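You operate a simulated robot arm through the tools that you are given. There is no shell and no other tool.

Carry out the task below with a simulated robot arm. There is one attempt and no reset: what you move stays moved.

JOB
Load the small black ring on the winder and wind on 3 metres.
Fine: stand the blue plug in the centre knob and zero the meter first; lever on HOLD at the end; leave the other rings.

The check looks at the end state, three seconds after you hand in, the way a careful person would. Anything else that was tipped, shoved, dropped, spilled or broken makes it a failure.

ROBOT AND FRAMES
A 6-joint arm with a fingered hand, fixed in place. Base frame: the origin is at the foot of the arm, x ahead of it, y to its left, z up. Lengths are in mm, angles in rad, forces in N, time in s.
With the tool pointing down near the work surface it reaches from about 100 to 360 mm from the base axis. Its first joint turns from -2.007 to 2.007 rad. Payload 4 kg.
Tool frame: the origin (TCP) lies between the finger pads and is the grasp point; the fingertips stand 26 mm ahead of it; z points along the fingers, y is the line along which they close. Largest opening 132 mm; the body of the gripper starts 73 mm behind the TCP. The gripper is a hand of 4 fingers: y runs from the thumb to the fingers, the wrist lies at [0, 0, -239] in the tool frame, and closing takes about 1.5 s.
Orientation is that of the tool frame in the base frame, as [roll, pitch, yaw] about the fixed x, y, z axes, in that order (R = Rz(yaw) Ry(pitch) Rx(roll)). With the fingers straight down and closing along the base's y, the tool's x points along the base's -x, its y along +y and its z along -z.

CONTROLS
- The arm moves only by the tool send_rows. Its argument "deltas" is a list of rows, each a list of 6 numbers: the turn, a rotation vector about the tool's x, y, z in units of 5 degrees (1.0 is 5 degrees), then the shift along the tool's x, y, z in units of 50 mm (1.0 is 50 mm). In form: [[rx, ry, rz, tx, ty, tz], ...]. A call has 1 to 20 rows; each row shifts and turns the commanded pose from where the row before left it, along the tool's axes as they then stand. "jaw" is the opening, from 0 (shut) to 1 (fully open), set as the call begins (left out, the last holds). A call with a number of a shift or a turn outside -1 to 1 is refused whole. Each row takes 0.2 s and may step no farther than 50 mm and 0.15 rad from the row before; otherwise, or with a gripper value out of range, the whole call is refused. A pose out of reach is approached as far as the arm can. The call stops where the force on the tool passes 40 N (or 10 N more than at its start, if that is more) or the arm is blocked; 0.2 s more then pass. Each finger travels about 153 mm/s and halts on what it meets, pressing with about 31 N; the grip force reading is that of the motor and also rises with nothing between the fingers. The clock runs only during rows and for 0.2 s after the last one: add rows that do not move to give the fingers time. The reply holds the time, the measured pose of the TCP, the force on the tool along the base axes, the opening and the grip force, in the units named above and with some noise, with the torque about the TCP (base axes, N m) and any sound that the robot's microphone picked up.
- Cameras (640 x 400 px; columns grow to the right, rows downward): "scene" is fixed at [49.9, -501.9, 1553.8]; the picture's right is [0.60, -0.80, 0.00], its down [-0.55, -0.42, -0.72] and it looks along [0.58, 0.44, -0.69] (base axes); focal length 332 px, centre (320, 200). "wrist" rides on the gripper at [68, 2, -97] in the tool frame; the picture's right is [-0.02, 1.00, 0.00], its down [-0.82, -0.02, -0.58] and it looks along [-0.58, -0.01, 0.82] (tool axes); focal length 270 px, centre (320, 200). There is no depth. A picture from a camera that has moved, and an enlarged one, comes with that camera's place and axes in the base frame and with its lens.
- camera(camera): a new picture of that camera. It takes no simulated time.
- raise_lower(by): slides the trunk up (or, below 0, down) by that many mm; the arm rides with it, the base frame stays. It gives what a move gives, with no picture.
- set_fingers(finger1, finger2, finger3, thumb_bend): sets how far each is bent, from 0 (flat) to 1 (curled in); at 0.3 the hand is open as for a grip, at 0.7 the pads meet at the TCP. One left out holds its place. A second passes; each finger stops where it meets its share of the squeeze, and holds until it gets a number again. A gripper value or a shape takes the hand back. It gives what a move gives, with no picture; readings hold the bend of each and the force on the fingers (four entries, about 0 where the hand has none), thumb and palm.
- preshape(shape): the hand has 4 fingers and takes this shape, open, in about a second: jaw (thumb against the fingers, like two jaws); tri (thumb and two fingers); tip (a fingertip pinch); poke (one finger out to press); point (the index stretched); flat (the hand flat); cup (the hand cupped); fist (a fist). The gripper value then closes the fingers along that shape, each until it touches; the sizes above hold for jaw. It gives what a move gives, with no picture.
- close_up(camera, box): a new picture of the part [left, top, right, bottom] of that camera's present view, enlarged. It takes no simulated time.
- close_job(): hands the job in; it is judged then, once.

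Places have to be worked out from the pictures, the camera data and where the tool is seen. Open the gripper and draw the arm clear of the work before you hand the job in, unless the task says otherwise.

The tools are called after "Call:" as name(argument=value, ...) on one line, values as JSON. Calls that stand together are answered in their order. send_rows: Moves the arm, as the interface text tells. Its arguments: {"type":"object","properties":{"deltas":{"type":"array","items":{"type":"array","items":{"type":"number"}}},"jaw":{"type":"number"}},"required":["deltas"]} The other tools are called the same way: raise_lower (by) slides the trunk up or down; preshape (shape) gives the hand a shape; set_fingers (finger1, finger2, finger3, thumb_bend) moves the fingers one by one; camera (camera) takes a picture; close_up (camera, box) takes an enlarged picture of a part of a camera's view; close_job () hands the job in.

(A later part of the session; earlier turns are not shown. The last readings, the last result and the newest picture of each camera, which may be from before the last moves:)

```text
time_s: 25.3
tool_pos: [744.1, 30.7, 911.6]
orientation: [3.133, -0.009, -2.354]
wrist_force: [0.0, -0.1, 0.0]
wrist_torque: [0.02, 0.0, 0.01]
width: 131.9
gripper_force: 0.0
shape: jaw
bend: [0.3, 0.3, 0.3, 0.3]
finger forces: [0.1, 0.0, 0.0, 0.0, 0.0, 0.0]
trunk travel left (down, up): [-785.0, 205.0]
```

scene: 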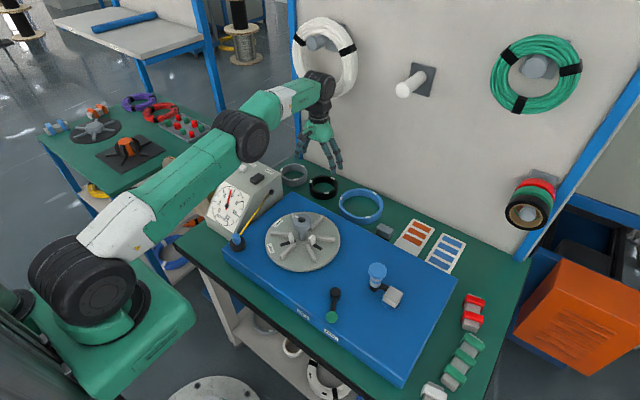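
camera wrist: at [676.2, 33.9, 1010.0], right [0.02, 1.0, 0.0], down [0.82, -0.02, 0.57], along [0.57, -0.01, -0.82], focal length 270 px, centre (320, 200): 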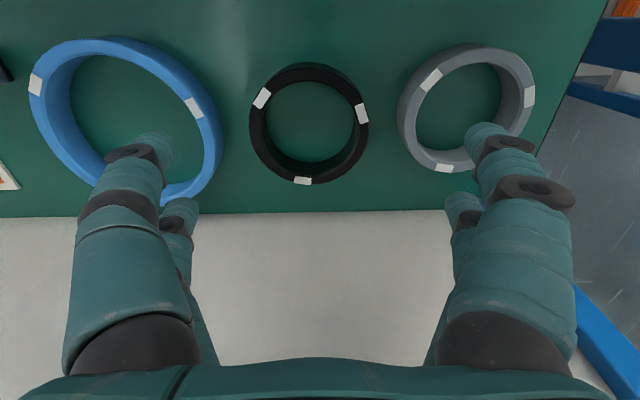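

Halfway turned with no trouble; I finish the 90°.

Call:
send_rows(deltas=[[0, 0, -1, 0, 0, 0], [0, 0, -1, 0, 0, 0], [0, 0, -1, 0, 0, 0], [0, 0, -1, 0, 0, 0], [0, 0, -1, 0, 0, 0], [0, 0, -1, 0, 0, 0], [0, 0, -1, 0, 0, 0], [0, 0, -1, 0, 0, 0], [0, 0, -1, 0, 0, 0], [0, 0, 0, 0, 0, 0]])

Call:
camera(camera="wrist")

Call:
close_up(camera="scene", box=[250, 60, 410, 240])

```text
time_s: 27.5
tool_pos: [743.6, 30.0, 913.3]
orientation: [3.129, -0.003, -1.658]
wrist_force: [0.1, 0.2, -0.2]
wrist_torque: [-0.01, -0.04, 0.0]
width: 131.9
gripper_force: 0.1
shape: jaw
bend: [0.3, 0.3, 0.3, 0.3]
finger forces: [0.0, 0.0, 0.0, 0.0, 0.0, 0.1]
out of reach, approached as far as the arm can: row 9
trunk travel left (down, up): [-785.0, 205.0]
```

```text
taken
camera wrist: at [736.9, -35.7, 1009.5], right [-0.99, 0.11, 0.01], down [0.1, 0.81, 0.58], along [0.05, 0.57, -0.82], focal length 270 px, centre (320, 200)
```

wrist: 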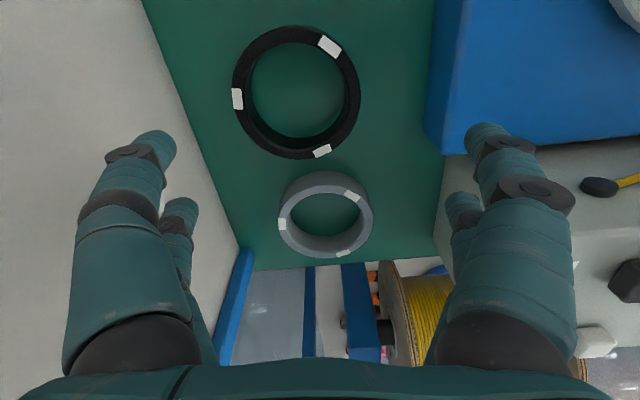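

```text
2.22 times, centred on (330, 150) of scene
camera zoom: at [49.9, -501.9, 1553.8], right [0.6, -0.8, 0.0], down [-0.55, -0.42, -0.72], along [0.58, 0.44, -0.69], focal length 737 px, centre (298, 311)
```

zoom: 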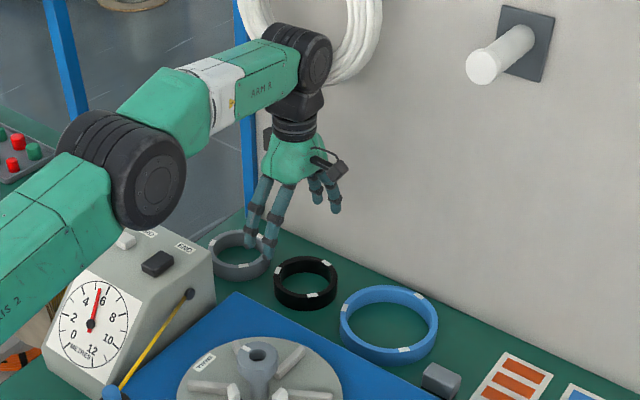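

The wrist stops at yaw −95°, which is good enough: fingers now close nearly along x. I put the ring centre at about (757,22); I centre over it and come down to z≈850.

Call:
send_rows(deltas=[[0, 0, 1, 0, 0, 0], [0, 0, 0, 0.07, -0.14, 0.3], [0, 0, 0, 0.07, -0.14, 0.3], [0, 0, 0, 0, 0, 0.6], [0, 0, 0, 0, 0, 0]])

Call:
camera(camera="wrist")

Call:
close_up(camera="scene", box=[250, 60, 410, 240])

```text
time_s: 28.7
tool_pos: [746.6, 19.3, 851.6]
orientation: [3.129, -0.002, -1.746]
wrist_force: [-0.4, 0.8, -0.6]
wrist_torque: [0.01, -0.04, -0.01]
width: 131.8
gripper_force: 0.0
shape: jaw
bend: [0.3, 0.3, 0.3, 0.3]
finger forces: [0.0, 0.1, 0.0, 0.1, 0.0, 0.1]
out of reach, approached as far as the arm can: row 3
trunk travel left (down, up): [-785.0, 205.0]
```

```text
taken
camera wrist: at [734.3, -44.5, 948.9], right [-0.98, 0.2, 0.01], down [0.17, 0.8, 0.57], along [0.1, 0.57, -0.82], focal length 270 px, centre (320, 200)
```

wrist: 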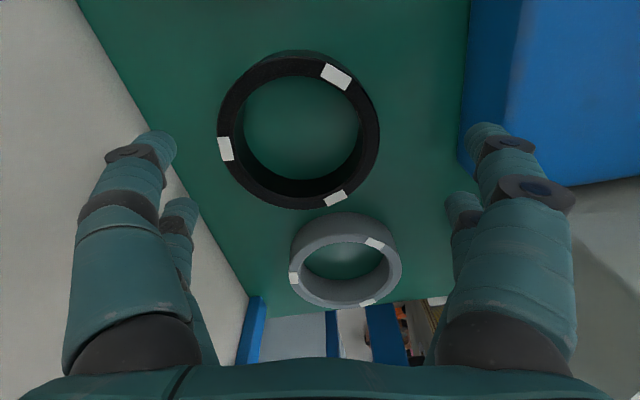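

```text
2.22 times, centred on (330, 150) of scene
camera zoom: at [49.9, -501.9, 1553.8], right [0.6, -0.8, 0.0], down [-0.55, -0.42, -0.72], along [0.58, 0.44, -0.69], focal length 737 px, centre (298, 311)
```

zoom: 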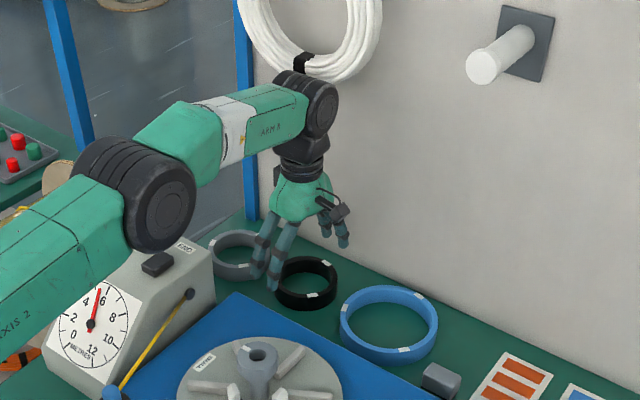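

The arm is 10 mm short of the ring centre (x 747 vs 757). I lift a little with the arm and lower the trunk by the same amount, to see whether a lower shoulder gives the missing reach.

Call:
send_rows(deltas=[[0, 0, 0, 0, 0, -0.5], [0, 0, 0, 0, 0, -0.5], [0, 0, 0, 0, 0, -0.3], [0, 0, 0, 0, 0, 0]])

```text
time_s: 29.7
tool_pos: [744.0, 21.2, 916.4]
orientation: [3.128, -0.003, -1.747]
wrist_force: [0.6, 0.0, -0.2]
wrist_torque: [-0.01, 0.01, -0.03]
width: 131.9
gripper_force: 0.0
shape: jaw
bend: [0.3, 0.3, 0.3, 0.3]
finger forces: [0.0, 0.1, 0.1, 0.1, 0.0, 0.1]
out of reach, approached as far as the arm can: row 3
trunk travel left (down, up): [-785.0, 205.0]
```

The limit here is x≈745, just short. A slight forward tilt of the fingers (about 3°) gives the missing 12 mm, with negligible effect on the grip, so I do that and re-centre.

Call:
send_rows(deltas=[[0.35, 0, 0, 0, 0, 0], [0.35, 0, 0, 0, 0, 0], [0, 0, 0, 0, 0, 0.4], [0, 0, 0, -0.05, -0.12, 0.4], [0, 0, 0, -0.05, -0.12, 0.4], [0, 0, 0, 0, 0, 0]])

Call:
camera(camera="wrist")

```text
time_s: 31.1
tool_pos: [764.4, 23.6, 858.8]
orientation: [-3.093, -0.003, -1.744]
wrist_force: [1.0, -0.2, -0.2]
wrist_torque: [0.02, -0.01, 0.02]
width: 131.8
gripper_force: 0.1
shape: jaw
bend: [0.3, 0.3, 0.3, 0.3]
finger forces: [0.0, 0.0, 0.0, 0.0, 0.0, 0.1]
out of reach, approached as far as the arm can: row 1, 2, 5
trunk travel left (down, up): [-785.0, 205.0]
```

```text
taken
camera wrist: at [745.1, -40.4, 955.0], right [-0.98, 0.2, -0.05], down [0.13, 0.81, 0.58], along [0.15, 0.56, -0.82], focal length 270 px, centre (320, 200)
```

wrist: 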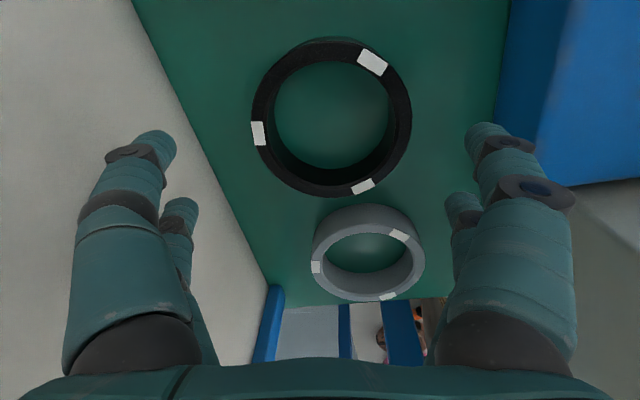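

Now centred well within reach: ring centre ≈ (758,24), ring top ≈785, tool at (764,24,859). I descend to z≈797 with the fingers straddling the ring and watch force.

Call:
send_rows(deltas=[[0, 0, 0, 0, 0.05, 0.3], [0, 0, 0, 0, 0.05, 0.3], [0, 0, 0, 0, 0.05, 0.3], [0, 0, 0, 0, 0.04, 0.3], [0, 0, 0, 0, 0, 0]])

Call:
camera(camera="wrist")

Call:
close_up(camera="scene", box=[260, 100, 380, 230])

```text
time_s: 32.3
tool_pos: [760.9, 24.4, 797.4]
orientation: [-3.093, -0.003, -1.745]
wrist_force: [-0.7, 0.5, 0.2]
wrist_torque: [-0.01, 0.0, 0.0]
width: 131.9
gripper_force: 0.1
shape: jaw
bend: [0.3, 0.3, 0.3, 0.3]
finger forces: [0.0, 0.0, 0.0, 0.0, 0.1, 0.1]
out of reach, approached as far as the arm can: row 3
trunk travel left (down, up): [-785.0, 205.0]
```

```text
taken
camera wrist: at [742.1, -39.7, 894.8], right [-0.98, 0.2, -0.05], down [0.14, 0.81, 0.58], along [0.15, 0.56, -0.82], focal length 270 px, centre (320, 200)
```

wrist: 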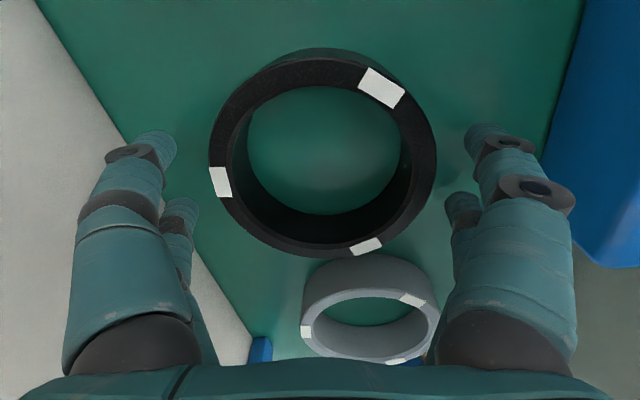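

```text
3.08 times, centred on (320, 165) of scene
camera zoom: at [49.9, -501.9, 1553.8], right [0.6, -0.8, 0.0], down [-0.55, -0.42, -0.72], along [0.58, 0.44, -0.69], focal length 1020 px, centre (320, 308)
```

zoom: 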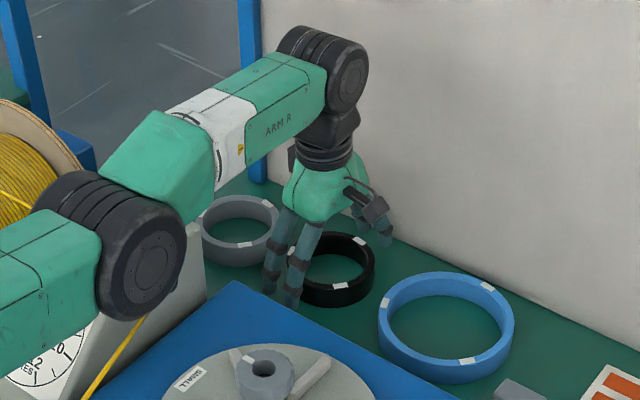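

The ring sits centrally between the digits, no contact yet. I go down about 9 mm more, then close the hand gently on the ring.

Call:
send_rows(deltas=[[0, 0, 0, 0, 0.02, 0.1], [0, 0, 0, 0, 0, 0.08], [0, 0, 0, 0, 0, 0]])

Call:
camera(camera="wrist")

```text
time_s: 33.1
tool_pos: [759.8, 23.9, 789.4]
orientation: [-3.092, -0.003, -1.745]
wrist_force: [-0.2, -0.3, 0.6]
wrist_torque: [0.01, 0.08, 0.01]
width: 132.1
gripper_force: 0.0
shape: jaw
bend: [0.3, 0.3, 0.3, 0.3]
finger forces: [0.5, 0.6, 0.0, 0.0, 0.1, 0.1]
trunk travel left (down, up): [-785.0, 205.0]
```

```text
taken
camera wrist: at [741.4, -39.8, 885.5], right [-0.98, 0.2, -0.05], down [0.14, 0.81, 0.58], along [0.15, 0.56, -0.82], focal length 270 px, centre (320, 200)
```

wrist: 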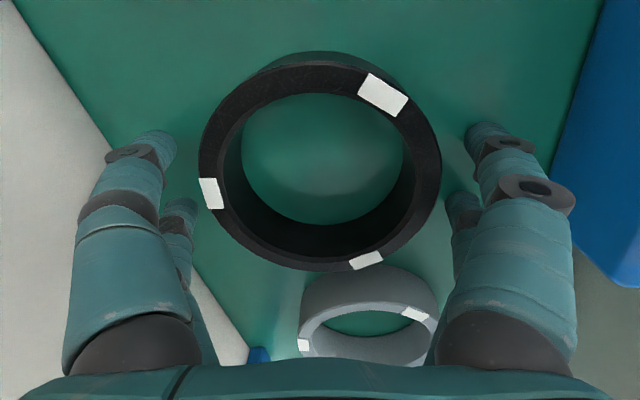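

Fingers 1 and 2 just brush the table, so the table is near z 760. I rise 3 mm and close the hand on the ring.

Call:
send_rows(deltas=[[0, 0, 0, 0, 0, -0.06], [0, 0, 0, 0, 0, 0]])

Call:
send_rows(deltas=[[0, 0, 0, 0, 0, 0], [0, 0, 0, 0, 0, 0], [0, 0, 0, 0, 0, 0], [0, 0, 0, 0, 0, 0], [0, 0, 0, 0, 0, 0]], jaw=0.65)

Call:
camera(camera="wrist")

```text
time_s: 33.7
tool_pos: [761.1, 24.5, 791.9]
orientation: [-3.095, -0.005, -1.746]
wrist_force: [-1.0, 0.0, 0.0]
wrist_torque: [0.01, 0.01, -0.01]
width: 132.0
gripper_force: 0.1
shape: jaw
bend: [0.3, 0.3, 0.3, 0.3]
finger forces: [0.1, 0.0, 0.0, 0.1, 0.0, 0.0]
trunk travel left (down, up): [-785.0, 205.0]
```

```text
time_s: 34.9
tool_pos: [759.7, 23.9, 791.5]
orientation: [-3.095, -0.006, -1.746]
wrist_force: [0.6, -1.1, 0.1]
wrist_torque: [0.02, -0.01, -0.01]
width: 87.9
gripper_force: 30.9
shape: jaw
bend: [0.67, 0.69, 0.71, 0.6]
finger forces: [28.9, 28.3, 27.8, 0.0, 27.9, 0.0]
trunk travel left (down, up): [-785.0, 205.0]
```

```text
taken
camera wrist: at [741.6, -39.8, 888.4], right [-0.98, 0.2, -0.05], down [0.14, 0.81, 0.57], along [0.15, 0.56, -0.82], focal length 270 px, centre (320, 200)
```

wrist: 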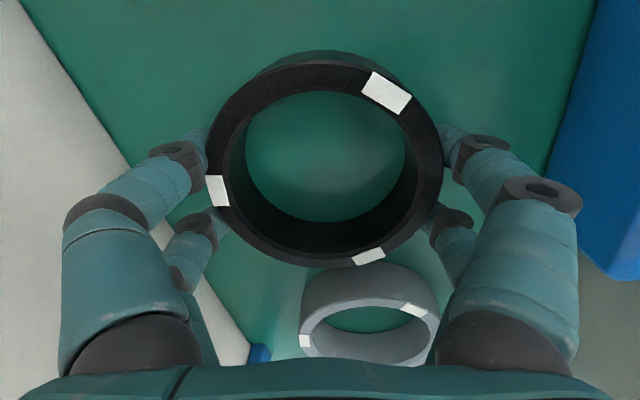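

All four digits press on the ring with about 28 N. I lift slowly straight back up and check that the ring comes level.

Call:
send_rows(deltas=[[0, 0, 0, 0, 0, -0.2], [0, 0, 0, 0, 0.05, -0.4], [0, 0, 0, 0, 0.1, -0.4], [0, 0, 0, 0, 0.1, -0.4], [0, 0, 0, 0, 0, 0]])

Call:
camera(camera="wrist")

Call:
close_up(camera="scene", box=[260, 80, 380, 210])

```text
time_s: 36.1
tool_pos: [761.9, 27.9, 861.5]
orientation: [-3.098, -0.004, -1.746]
wrist_force: [-0.1, 0.4, -1.5]
wrist_torque: [0.0, 0.0, -0.02]
width: 87.9
gripper_force: 30.9
shape: jaw
bend: [0.67, 0.69, 0.71, 0.6]
finger forces: [29.1, 28.3, 27.7, 0.0, 27.9, 0.0]
out of reach, approached as far as the arm can: row 2, 3, 4
trunk travel left (down, up): [-785.0, 205.0]
```

```text
taken
camera wrist: at [742.6, -35.9, 957.8], right [-0.98, 0.2, -0.05], down [0.14, 0.81, 0.57], along [0.15, 0.56, -0.82], focal length 270 px, centre (320, 200)
```

wrist: 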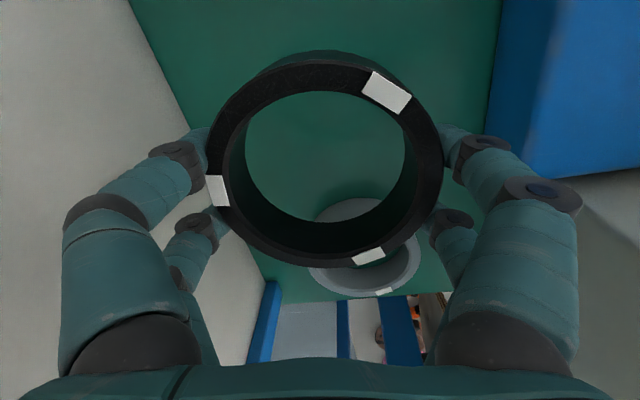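

```text
3.08 times, centred on (320, 145) of scene
camera zoom: at [49.9, -501.9, 1553.8], right [0.6, -0.8, 0.0], down [-0.55, -0.42, -0.72], along [0.58, 0.44, -0.69], focal length 1020 px, centre (320, 369)
```

zoom: 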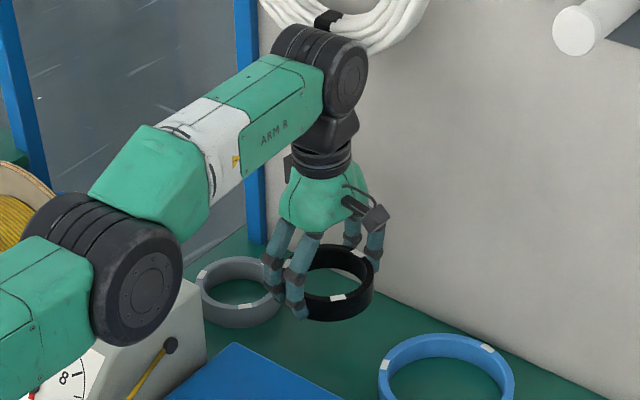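

The ring is held and hangs level. I draw it back toward the robot in small steps to bend the elbow before lifting any higher.

Call:
send_rows(deltas=[[0, 0, 0, 0.03, 0.2, 0], [0, 0, 0, 0.03, 0.2, 0], [0, 0, 0, 0.06, 0.4, 0], [0, 0, 0, 0.06, 0.4, 0], [0, 0, 0, 0, 0, 0]])

Call:
camera(camera="scene")

```text
time_s: 37.3
tool_pos: [761.8, 30.5, 861.5]
orientation: [-3.095, -0.004, -1.747]
wrist_force: [-0.1, -0.1, -0.7]
wrist_torque: [-0.02, 0.0, -0.03]
width: 87.8
gripper_force: 30.9
shape: jaw
bend: [0.67, 0.69, 0.71, 0.6]
finger forces: [29.0, 28.4, 27.7, 0.0, 27.9, 0.0]
out of reach, approached as far as the arm can: row 1, 2, 3, 4
trunk travel left (down, up): [-785.0, 205.0]
```

```text
taken
```

scene: 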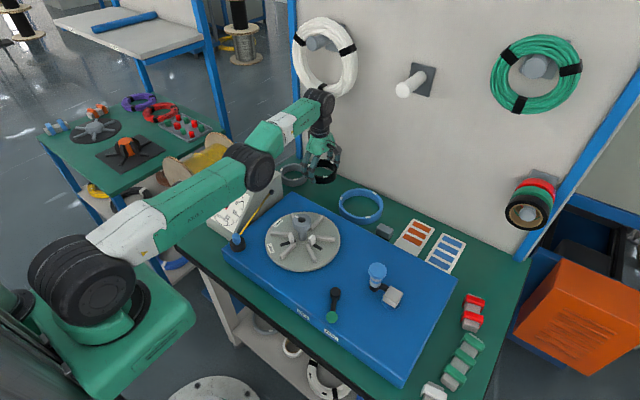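

The elbow is again slightly on the wrong side of straight. I raise the trunk a bit, then swing the arm outward and down as before to bring the elbow up.

Call:
raise_lower(by=50)

Call:
send_rows(deltas=[[0, 0, 0, -0.05, -0.3, 0], [0, 0, 0, -0.02, -0.15, 0.3], [0, 0, 0, 0, 0, 0.4], [0, 0, 0, 0, 0, 0.4], [0, 0, 0, 0, 0, 0]])

Call:
camera(camera="scene")

```text
time_s: 38.2
tool_pos: [762.0, 29.9, 910.1]
orientation: [-3.094, -0.003, -1.745]
wrist_force: [0.7, -0.6, -0.6]
wrist_torque: [-0.04, 0.03, 0.0]
width: 87.8
gripper_force: 31.1
shape: jaw
bend: [0.67, 0.69, 0.71, 0.6]
finger forces: [29.0, 28.2, 27.7, 0.0, 27.9, 0.1]
trunk travel left (down, up): [-835.0, 155.0]
```

```text
time_s: 39.4
tool_pos: [764.5, 28.1, 857.3]
orientation: [-3.093, -0.004, -1.745]
wrist_force: [-0.4, 0.1, -0.7]
wrist_torque: [0.0, 0.03, 0.01]
width: 87.7
gripper_force: 30.8
shape: jaw
bend: [0.67, 0.69, 0.71, 0.6]
finger forces: [29.1, 28.3, 27.8, 0.0, 28.0, 0.0]
out of reach, approached as far as the arm can: row 1, 2
trunk travel left (down, up): [-835.0, 155.0]
```

```text
taken
```

scene: 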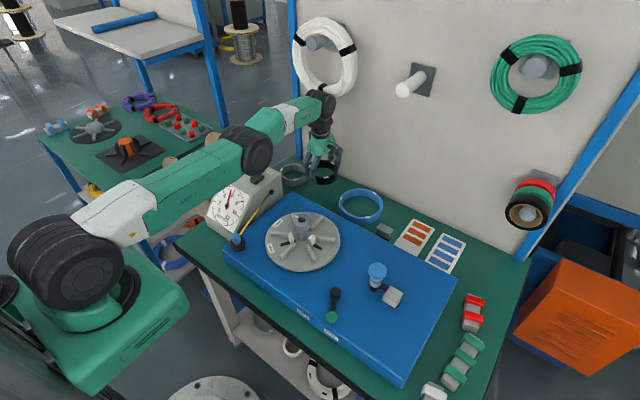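

The elbow is now level or slightly up. I draw back with a small downward component first, then straight back.

Call:
send_rows(deltas=[[0, 0, 0, 0.01, 0.08, 0.3], [0, 0, 0, 0.05, 0.25, 0.2], [0, 0, 0, 0.1, 0.55, 0], [0, 0, 0, 0.1, 0.6, -0.03], [0, 0, 0, 0, 0, 0]])

```text
time_s: 40.5
tool_pos: [704.3, 29.4, 839.2]
orientation: [-3.055, 0.004, -1.744]
wrist_force: [13.8, -0.5, 5.9]
wrist_torque: [-0.07, 0.01, 0.18]
width: 85.9
gripper_force: 31.0
shape: jaw
bend: [0.71, 0.71, 0.69, 0.62]
finger forces: [57.0, 29.0, 33.2, 0.0, 35.5, 0.0]
trunk travel left (down, up): [-835.0, 155.0]
stopped in row 5: the force on the tool passed its limit at 44 N (the readings are from after the stop); the commanded pose is now the measured one
```

A near finger met the back edge of the blue base (base top is near z 812). I ease forward a few millimetres and then raise the trunk to clear it.

Call:
send_rows(deltas=[[0, 0, 0, -0.03, -0.16, 0], [0, 0, 0, 0, 0, 0]])

Call:
raise_lower(by=60)

Call:
camera(camera="wrist")

Call:
camera(camera="scene")

```text
time_s: 41.1
tool_pos: [708.7, 27.9, 836.9]
orientation: [-3.065, 0.003, -1.744]
wrist_force: [0.9, -0.4, 1.3]
wrist_torque: [-0.02, 0.0, 0.04]
width: 86.1
gripper_force: 31.4
shape: jaw
bend: [0.7, 0.71, 0.69, 0.62]
finger forces: [35.2, 31.5, 30.6, 0.1, 32.2, 0.1]
trunk travel left (down, up): [-835.0, 155.0]
```

```text
time_s: 42.1
tool_pos: [710.4, 28.4, 896.6]
orientation: [-3.062, 0.003, -1.744]
wrist_force: [0.5, 0.0, -0.7]
wrist_torque: [0.0, 0.03, -0.01]
width: 86.3
gripper_force: 31.1
shape: jaw
bend: [0.7, 0.71, 0.7, 0.62]
finger forces: [32.3, 31.7, 30.3, 0.1, 32.0, 0.0]
trunk travel left (down, up): [-895.0, 95.0]
```

```text
taken
camera wrist: at [688.1, -35.6, 993.5], right [-0.98, 0.2, -0.08], down [0.12, 0.81, 0.58], along [0.18, 0.56, -0.81], focal length 270 px, centre (320, 200)
```

wrist: 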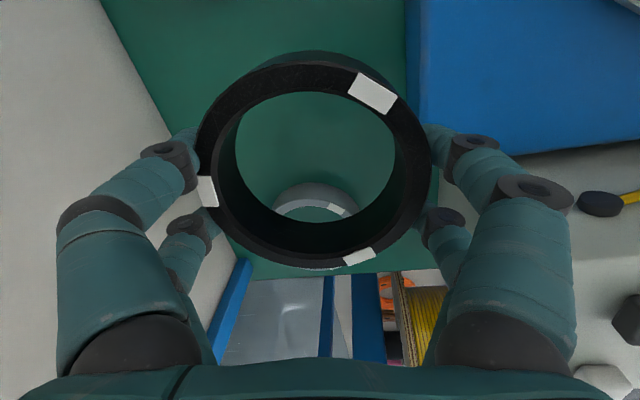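

```text
taken
```

scene: 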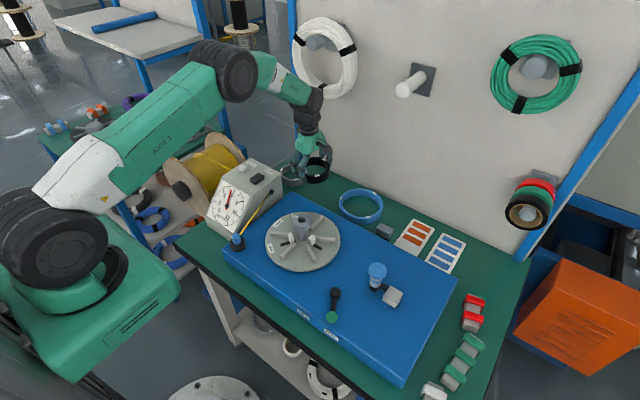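

The arm now has its elbow well up and the ring is still gripped, centred within about 1–2 mm of the tool axis. I check how level the ring is before carrying it over.

Call:
close_up(camera="scene", box=[270, 110, 370, 200])

Call:
close_up(camera="wrist", box=[180, 30, 460, 290])

```text
4.44 times, centred on (320, 155) of scene
camera zoom: at [49.9, -501.9, 1553.8], right [0.6, -0.8, 0.0], down [-0.55, -0.42, -0.72], along [0.58, 0.44, -0.69], focal length 1473 px, centre (320, 400)
```

zoom: 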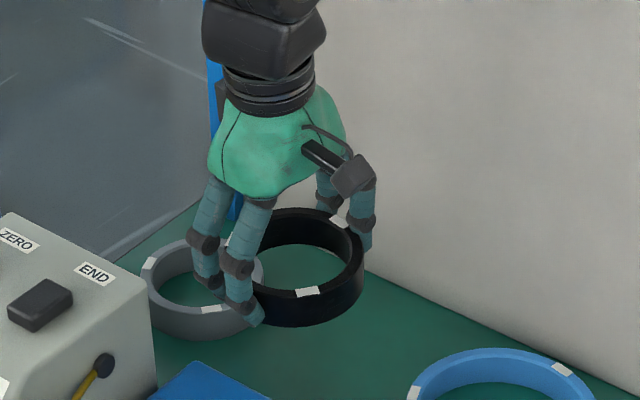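

```text
1.54 times, centred on (320, 160) of wrist
camera zoom: at [688.1, -35.6, 993.5], right [-0.98, 0.2, -0.08], down [0.12, 0.81, 0.58], along [0.18, 0.56, -0.81], focal length 416 px, centre (320, 262)
```

zoom: 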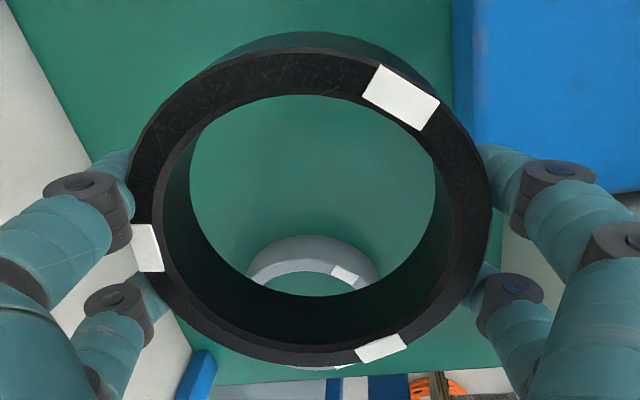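

The ring looks level. I restore the original hand tilt and rise about 75 mm so the ring will clear the knob (top ≈902).

Call:
send_rows(deltas=[[-0.355, 0, 0, 0, 0, -0.3], [0, 0, 0, 0, 0.05, -0.6], [0, 0, 0, 0, 0.05, -0.6], [0, 0, 0, 0, 0, 0]])

```text
time_s: 43.1
tool_pos: [700.7, 30.6, 972.2]
orientation: [-3.095, 0.004, -1.743]
wrist_force: [0.3, 0.6, -0.5]
wrist_torque: [0.03, 0.01, -0.01]
width: 86.5
gripper_force: 31.0
shape: jaw
bend: [0.7, 0.71, 0.7, 0.62]
finger forces: [32.4, 31.7, 30.3, 0.0, 31.9, 0.1]
trunk travel left (down, up): [-895.0, 95.0]
```

Clear height reached (ring bottom ≈940). I carry the ring toward the winder first, keeping height.

Call:
send_rows(deltas=[[0, 0, 0, 0.465, 0.629, -0.03], [0, 0, 0, 0.465, 0.629, -0.03], [0, 0, 0, 0.465, 0.629, -0.03], [0, 0, 0, 0.465, 0.629, -0.03], [0, 0, 0, 0, 0, 0]])

```text
time_s: 44.3
tool_pos: [560.8, -37.5, 970.8]
orientation: [-3.093, -0.007, -1.747]
wrist_force: [0.3, -0.2, -0.6]
wrist_torque: [0.0, 0.04, 0.03]
width: 86.6
gripper_force: 31.1
shape: jaw
bend: [0.7, 0.71, 0.7, 0.62]
finger forces: [32.4, 31.7, 30.6, 0.1, 32.2, 0.1]
out of reach, approached as far as the arm can: row 4
trunk travel left (down, up): [-895.0, 95.0]
```

Good: (561,−38,971). Now I turn the hand about the vertical back toward its original heading, keeping the ring level.

Call:
send_rows(deltas=[[0, 0.047, 0.99, 0, 0, 0], [0, 0.047, 0.99, 0, 0, 0], [0, 0.047, 0.99, 0, 0, 0], [0, 0.047, 0.99, 0, 0, 0], [0, 0.047, 0.99, 0, 0, 0], [0, 0.047, 0.99, 0, 0, 0], [0, 0.047, 0.99, 0, 0, 0], [0, 0.047, 0.99, 0, 0, 0], [0, 0.047, 0.99, 0, 0, 0], [0, 0.047, 0.99, 0, 0, 0], [0, 0.047, 0.99, 0, 0, 0], [0, 0.047, 0.99, 0, 0, 0], [0, 0.047, 0.99, 0, 0, 0], [0, 0.047, 0.99, 0, 0, 0], [0, 0.047, 0.99, 0, 0, 0], [0, 0.047, 0.99, 0, 0, 0], [0, 0, 0, 0, 0, 0]])

Call:
camera(camera="wrist")

Call:
camera(camera="scene")

```text
time_s: 47.9
tool_pos: [562.0, -35.4, 972.1]
orientation: [-3.097, 0.001, -3.129]
wrist_force: [0.7, -1.3, -0.3]
wrist_torque: [-0.01, 0.02, 0.02]
width: 86.5
gripper_force: 30.7
shape: jaw
bend: [0.7, 0.71, 0.7, 0.62]
finger forces: [32.4, 31.7, 30.7, 0.1, 32.2, 0.1]
trunk travel left (down, up): [-895.0, 95.0]
```

```text
taken
camera wrist: at [491.8, -28.8, 1068.0], right [0.01, 1.0, -0.04], down [0.81, 0.01, 0.58], along [0.58, -0.04, -0.81], focal length 270 px, centre (320, 200)
```

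wrist: 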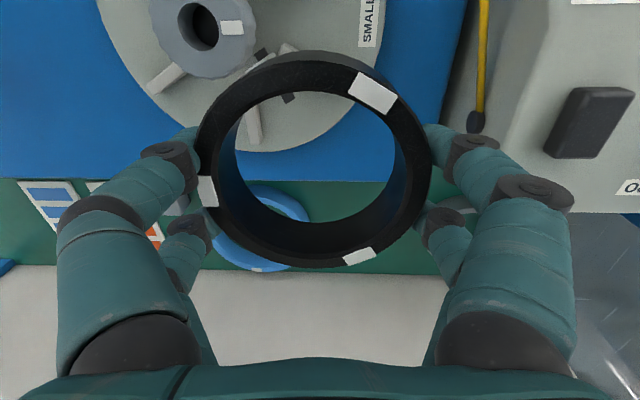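

```text
taken
```

scene: 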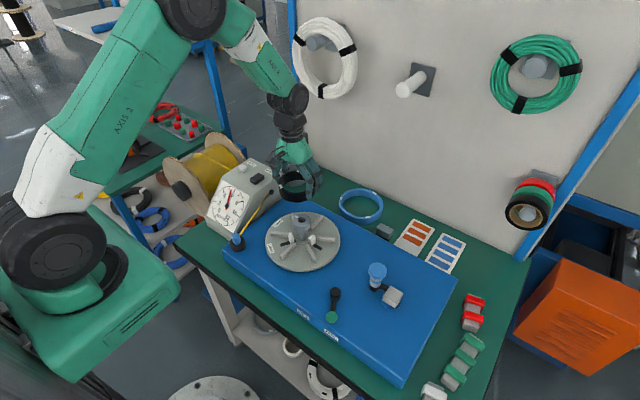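

The ring is level and seen well beside the knob. I move over the wheel centre (≈(503,−98)) at the same height and compare the two centres.

Call:
send_rows(deltas=[[0, 0, 0, 0.573, -0.602, 0.027], [0, 0, 0, 0.573, -0.602, 0.027], [0, 0, 0, 0, 0, 0]])

Call:
camera(camera="wrist")

Call:
close_up(camera="wrist", box=[180, 30, 460, 290])

Call:
close_up(camera="scene", box=[240, 150, 370, 280])

```text
time_s: 48.7
tool_pos: [504.0, -97.5, 972.0]
orientation: [-3.098, 0.003, -3.128]
wrist_force: [0.3, 0.0, -0.5]
wrist_torque: [-0.01, 0.0, -0.05]
width: 86.2
gripper_force: 30.8
shape: jaw
bend: [0.7, 0.71, 0.7, 0.62]
finger forces: [32.2, 31.9, 30.7, 0.1, 32.0, 0.0]
trunk travel left (down, up): [-895.0, 95.0]
```

```text
taken
camera wrist: at [436.3, -90.7, 1068.4], right [0.01, 1.0, -0.04], down [0.81, 0.02, 0.58], along [0.58, -0.04, -0.81], focal length 270 px, centre (320, 200)
```

wrist: 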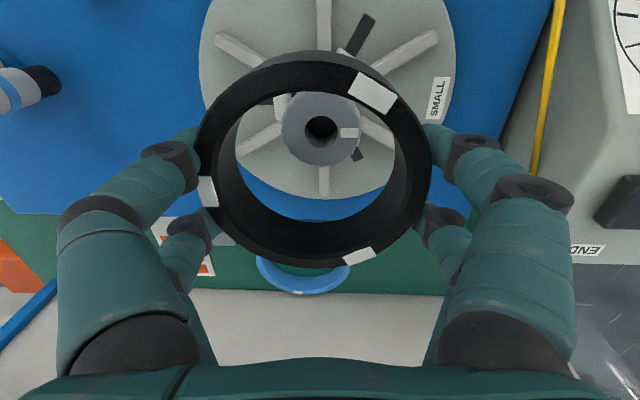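

```text
1.54 times, centred on (320, 160) of wrist
camera zoom: at [436.3, -90.7, 1068.4], right [0.01, 1.0, -0.04], down [0.81, 0.02, 0.58], along [0.58, -0.04, -0.81], focal length 416 px, centre (320, 262)
```

zoom: 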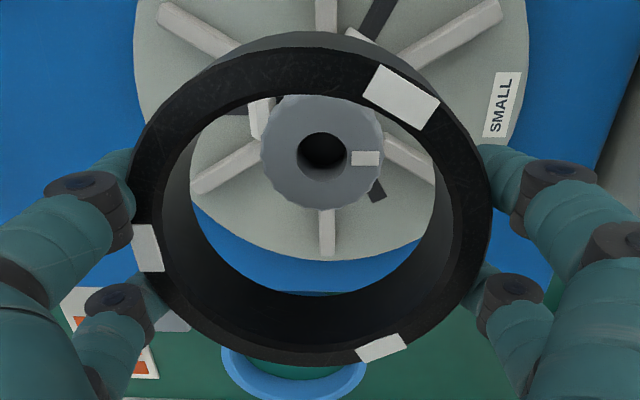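

```text
3.08 times, centred on (305, 215) of scene
camera zoom: at [49.9, -501.9, 1553.8], right [0.6, -0.8, 0.0], down [-0.55, -0.42, -0.72], along [0.58, 0.44, -0.69], focal length 1020 px, centre (366, 154)
```

zoom: 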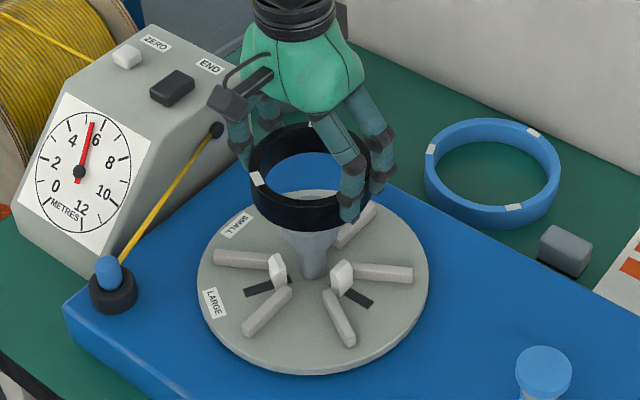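

Ring and knob are nearly concentric: the ring centre is about 2.5 mm too far forward and 0.8 mm left. I correct that while lowering the ring over the knob head to z≈905.

Call:
send_rows(deltas=[[0, 0, 0, 0.05, -0.016, 0], [0, 0, 0, 0, 0.02, 0.447], [0, 0, 0, 0, 0.02, 0.447], [0, 0, 0, 0, 0.02, 0.447], [0, 0, 0, 0, 0, 0]])

Call:
camera(camera="wrist")

Call:
close_up(camera="wrist", box=[180, 30, 460, 290])

Call:
close_up(camera="scene", box=[240, 150, 370, 280])

```text
time_s: 49.9
tool_pos: [504.0, -98.4, 903.5]
orientation: [-3.098, 0.004, -3.126]
wrist_force: [-0.5, 0.3, -0.4]
wrist_torque: [0.02, 0.01, 0.01]
width: 86.4
gripper_force: 31.7
shape: jaw
bend: [0.7, 0.71, 0.7, 0.62]
finger forces: [32.3, 31.7, 30.7, 0.1, 32.2, 0.0]
trunk travel left (down, up): [-895.0, 95.0]
```

```text
taken
camera wrist: at [432.8, -90.8, 1000.4], right [0.01, 1.0, -0.04], down [0.81, 0.02, 0.58], along [0.58, -0.04, -0.81], focal length 270 px, centre (320, 200)
```

wrist: 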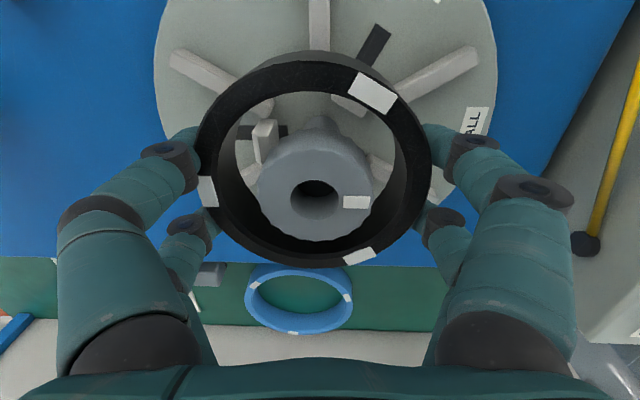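

```text
1.54 times, centred on (320, 160) of wrist
camera zoom: at [432.8, -90.8, 1000.4], right [0.01, 1.0, -0.04], down [0.81, 0.02, 0.58], along [0.58, -0.04, -0.81], focal length 416 px, centre (320, 262)
```

zoom: 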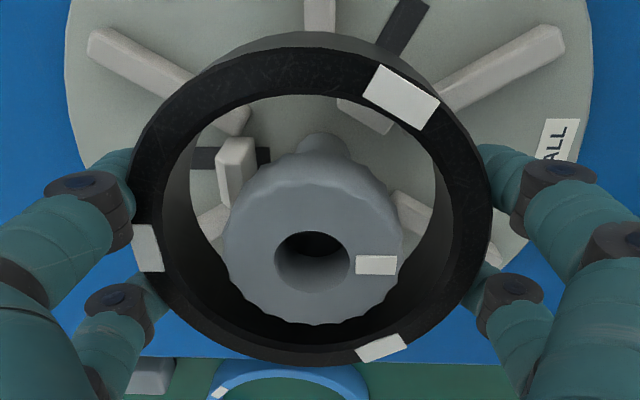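

```text
3.08 times, centred on (305, 215) of scene
camera zoom: at [49.9, -501.9, 1553.8], right [0.6, -0.8, 0.0], down [-0.55, -0.42, -0.72], along [0.58, 0.44, -0.69], focal length 1020 px, centre (366, 154)
```

zoom: 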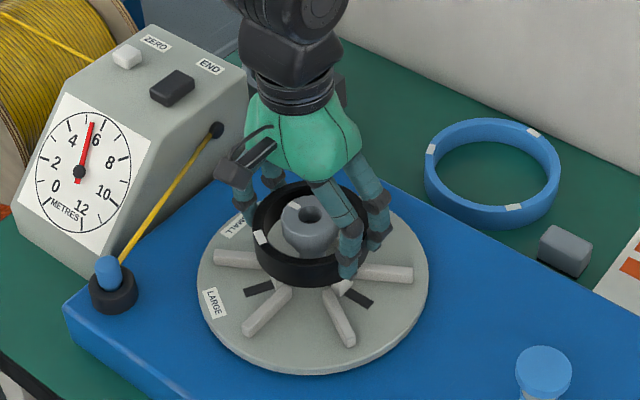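

The ring surrounds the knob head at about the same height now. I zoom in from the scene camera to check concentricity before going lower.

Call:
close_up(camera="scene", box=[270, 190, 350, 265])

Call:
close_up(camera="wrist", box=[230, 80, 410, 240])

```text
5.33 times, centred on (310, 228) of scene
camera zoom: at [49.9, -501.9, 1553.8], right [0.6, -0.8, 0.0], down [-0.55, -0.42, -0.72], along [0.58, 0.44, -0.69], focal length 1768 px, centre (373, 53)
```

zoom: 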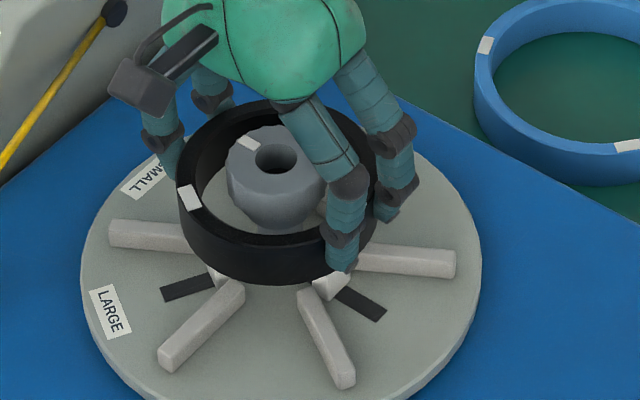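

```text
2.50 times, centred on (320, 160) of wrist
camera zoom: at [432.8, -90.8, 1000.4], right [0.01, 1.0, -0.04], down [0.81, 0.02, 0.58], along [0.58, -0.04, -0.81], focal length 676 px, centre (320, 300)
```

zoom: 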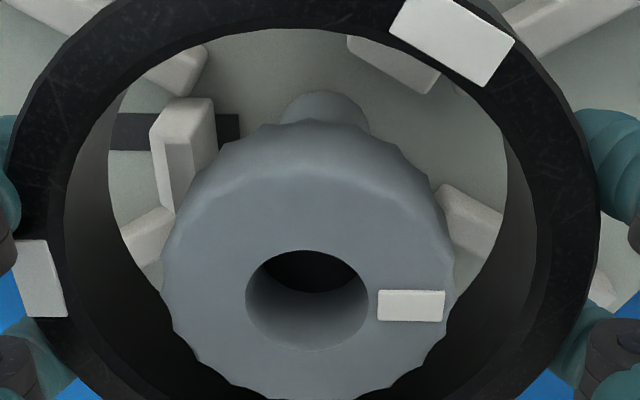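

Same-height comparison shows the knob is about 5 mm ahead of the ring centre and about 1–2 mm left. I shift the ring (+4.5,+1.5) and check again at this height.

Call:
send_rows(deltas=[[0, 0, 0, -0.09, 0.03, 0], [0, 0, 0, 0, 0, 0], [0, 0, 0, 0, 0, 0]])

Call:
close_up(camera="wrist", box=[180, 30, 460, 290])

Call:
close_up(camera="scene", box=[270, 190, 350, 265])

```text
time_s: 50.7
tool_pos: [506.6, -96.2, 904.3]
orientation: [-3.098, 0.002, -3.128]
wrist_force: [0.4, 0.1, -0.4]
wrist_torque: [0.01, -0.01, -0.01]
width: 86.5
gripper_force: 30.6
shape: jaw
bend: [0.7, 0.71, 0.7, 0.62]
finger forces: [32.3, 31.7, 30.7, 0.1, 32.2, 0.1]
trunk travel left (down, up): [-895.0, 95.0]
```

```text
1.54 times, centred on (320, 160) of wrist
camera zoom: at [437.1, -89.1, 1000.3], right [0.01, 1.0, -0.04], down [0.81, 0.02, 0.58], along [0.58, -0.04, -0.81], focal length 416 px, centre (320, 262)
```

zoom: 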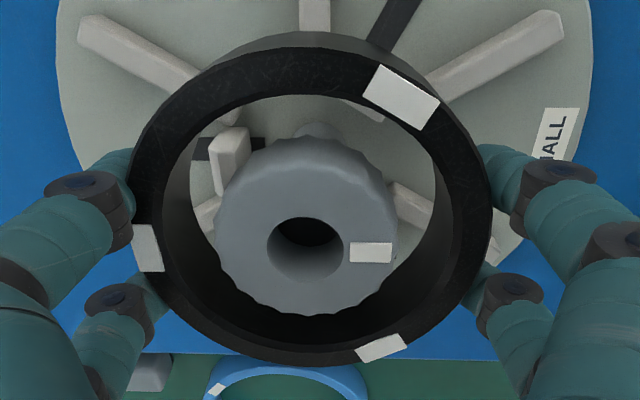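

```text
5.33 times, centred on (310, 228) of scene
camera zoom: at [49.9, -501.9, 1553.8], right [0.6, -0.8, 0.0], down [-0.55, -0.42, -0.72], along [0.58, 0.44, -0.69], focal length 1768 px, centre (373, 53)
```

zoom: 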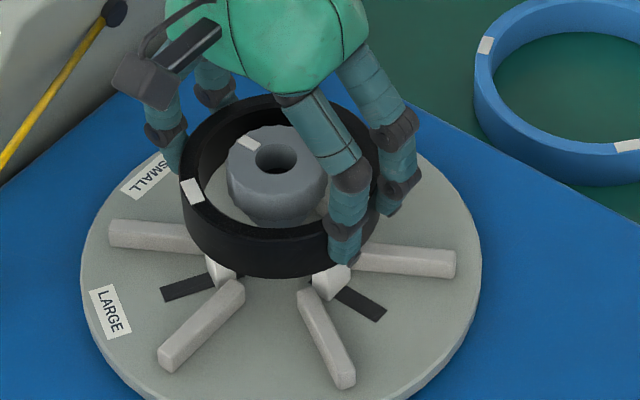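

Alignment is now within about 1–2 mm in both views. I lower in small steps, watching for contact with the jaws.

Call:
send_rows(deltas=[[0, 0, 0, 0, 0.008, 0.15], [0, 0, 0, 0, 0.008, 0.15], [0, 0, 0, 0, 0, 0]])

Call:
close_up(camera="scene", box=[270, 190, 350, 265])

Call:
close_up(camera="wrist", box=[180, 30, 460, 290])

```text
time_s: 51.5
tool_pos: [506.6, -95.9, 889.5]
orientation: [-3.099, 0.002, -3.126]
wrist_force: [0.1, -0.8, -1.5]
wrist_torque: [-0.03, -0.02, 0.0]
width: 86.3
gripper_force: 30.7
shape: jaw
bend: [0.7, 0.71, 0.7, 0.62]
finger forces: [32.4, 31.9, 30.7, 0.1, 32.2, 0.1]
trunk travel left (down, up): [-895.0, 95.0]
```

```text
5.33 times, centred on (310, 228) of scene
camera zoom: at [49.9, -501.9, 1553.8], right [0.6, -0.8, 0.0], down [-0.55, -0.42, -0.72], along [0.58, 0.44, -0.69], focal length 1768 px, centre (373, 53)
```

zoom: 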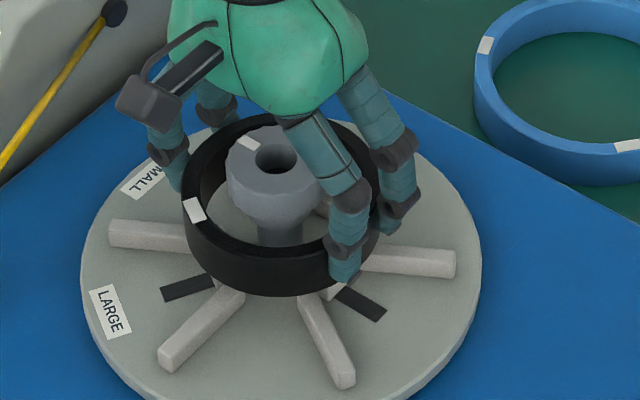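

```text
1.54 times, centred on (320, 160) of wrist
camera zoom: at [437.4, -88.7, 985.6], right [0.01, 1.0, -0.04], down [0.81, 0.02, 0.58], along [0.58, -0.04, -0.81], focal length 416 px, centre (320, 262)
```

zoom: 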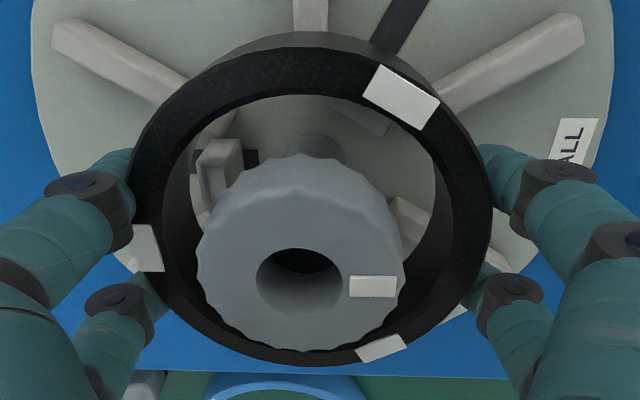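

No contact yet at z 889. I continue down in smaller steps.

Call:
send_rows(deltas=[[0, 0, 0, 0, 0.005, 0.1], [0, 0, 0, 0, 0.005, 0.1], [0, 0, 0, 0, 0, 0]])

Call:
close_up(camera="scene", box=[270, 190, 350, 265])

Call:
close_up(camera="wrist", box=[180, 30, 460, 290])

```text
time_s: 52.3
tool_pos: [505.9, -96.1, 877.9]
orientation: [-3.099, 0.002, -3.127]
wrist_force: [-3.7, 3.2, 0.1]
wrist_torque: [0.13, 0.11, -0.05]
width: 86.7
gripper_force: 30.9
shape: jaw
bend: [0.7, 0.71, 0.7, 0.62]
finger forces: [33.3, 32.3, 29.8, 0.1, 31.5, 0.0]
trunk travel left (down, up): [-895.0, 95.0]
```

```text
5.33 times, centred on (310, 228) of scene
camera zoom: at [49.9, -501.9, 1553.8], right [0.6, -0.8, 0.0], down [-0.55, -0.42, -0.72], along [0.58, 0.44, -0.69], focal length 1768 px, centre (373, 53)
```

zoom: 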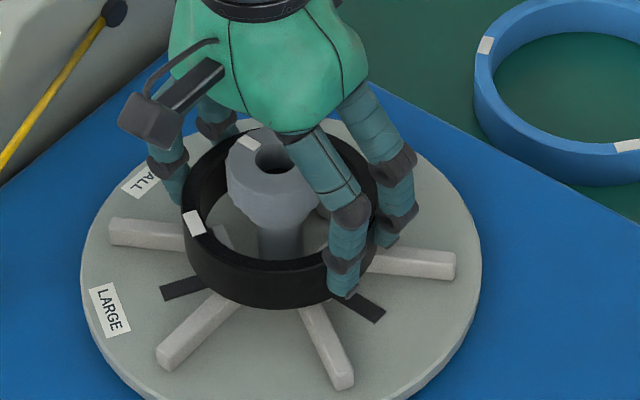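

```text
1.54 times, centred on (320, 160) of wrist
camera zoom: at [436.9, -88.9, 975.4], right [0.01, 1.0, -0.04], down [0.81, 0.02, 0.58], along [0.58, -0.04, -0.81], focal length 416 px, centre (320, 262)
```

zoom: 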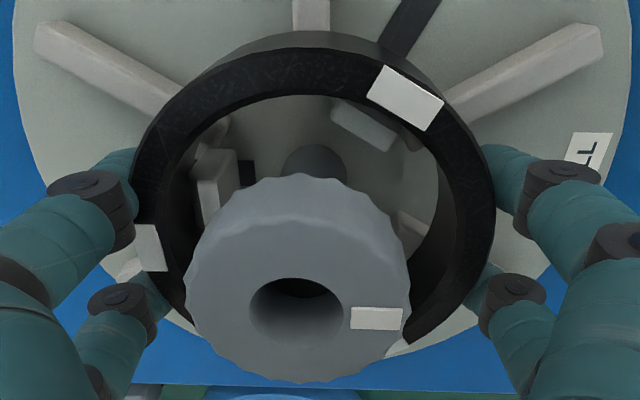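

Light contact now pushes the ring toward (−x,+y), i.e. against the left-near jaw. I shift about 1.3 mm that way and read the force again.

Call:
send_rows(deltas=[[0, 0, 0, 0.026, 0.02, 0], [0, 0, 0, 0, 0, 0]])

```text
time_s: 52.9
tool_pos: [505.2, -94.4, 878.6]
orientation: [-3.098, 0.004, -3.128]
wrist_force: [0.4, -1.5, -0.2]
wrist_torque: [-0.05, 0.04, 0.05]
width: 86.6
gripper_force: 31.5
shape: jaw
bend: [0.7, 0.71, 0.7, 0.62]
finger forces: [31.9, 31.7, 31.3, 0.0, 32.0, 0.1]
trunk travel left (down, up): [-895.0, 95.0]
```

The side load has gone. I lower another 8 mm in two steps.

Call:
send_rows(deltas=[[0, 0, 0, 0, -0.004, 0.08], [0, 0, 0, 0, 0.004, 0.08], [0, 0, 0, 0, 0, 0]])

Call:
close_up(camera="scene", box=[270, 190, 350, 265])

```text
time_s: 53.7
tool_pos: [505.9, -96.7, 876.1]
orientation: [-3.096, 0.01, -3.127]
wrist_force: [-5.0, 0.6, 25.7]
wrist_torque: [0.44, 0.27, -0.05]
width: 86.0
gripper_force: 30.8
shape: jaw
bend: [0.7, 0.71, 0.7, 0.62]
finger forces: [32.5, 31.2, 30.1, 0.0, 31.8, 0.0]
trunk travel left (down, up): [-895.0, 95.0]
stopped in row 3: the force on the tool passed its limit at 42 N (the readings are from after the stop); the commanded pose is now the measured one
```

```text
5.33 times, centred on (310, 228) of scene
camera zoom: at [49.9, -501.9, 1553.8], right [0.6, -0.8, 0.0], down [-0.55, -0.42, -0.72], along [0.58, 0.44, -0.69], focal length 1768 px, centre (373, 53)
```

zoom: 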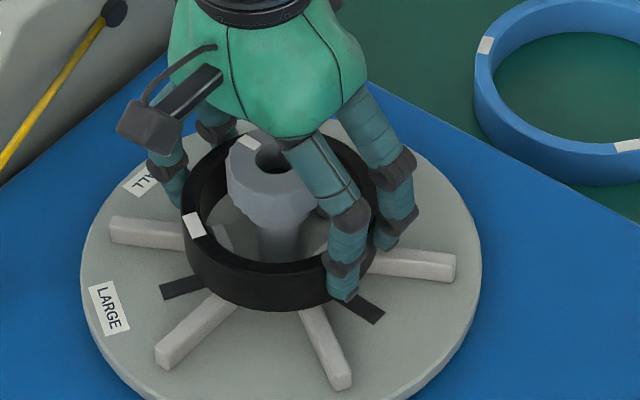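

Firm upward contact at z 876 (ring bottom ≈845): either seated on the spokes or on a jaw. I zoom in to judge the gap between the ring and the spokes.

Call:
close_up(camera="scene", box=[285, 215, 335, 250])

Call:
close_up(camera="wrist", box=[180, 10, 460, 240])

```text
11.43 times, centred on (310, 232) of scene
camera zoom: at [49.9, -501.9, 1553.8], right [0.6, -0.8, 0.0], down [-0.55, -0.42, -0.72], along [0.58, 0.44, -0.69], focal length 3788 px, centre (434, -171)
```

zoom: 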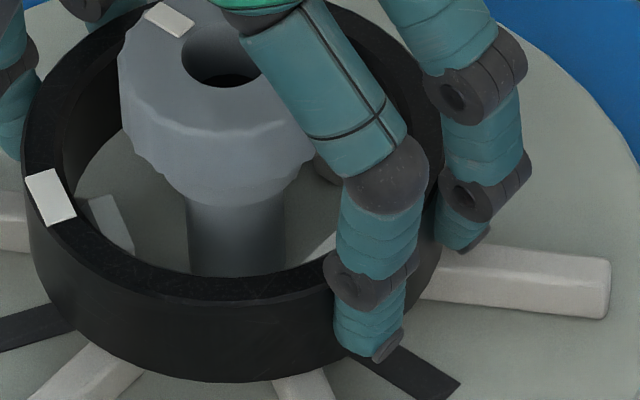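

```text
1.74 times, centred on (320, 125) of wrist
camera zoom: at [436.0, -88.8, 971.9], right [0.01, 1.0, -0.05], down [0.81, 0.02, 0.59], along [0.59, -0.04, -0.81], focal length 470 px, centre (320, 330)
```

zoom: 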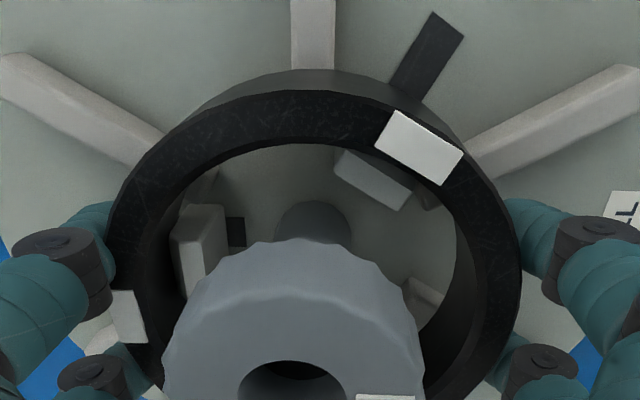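

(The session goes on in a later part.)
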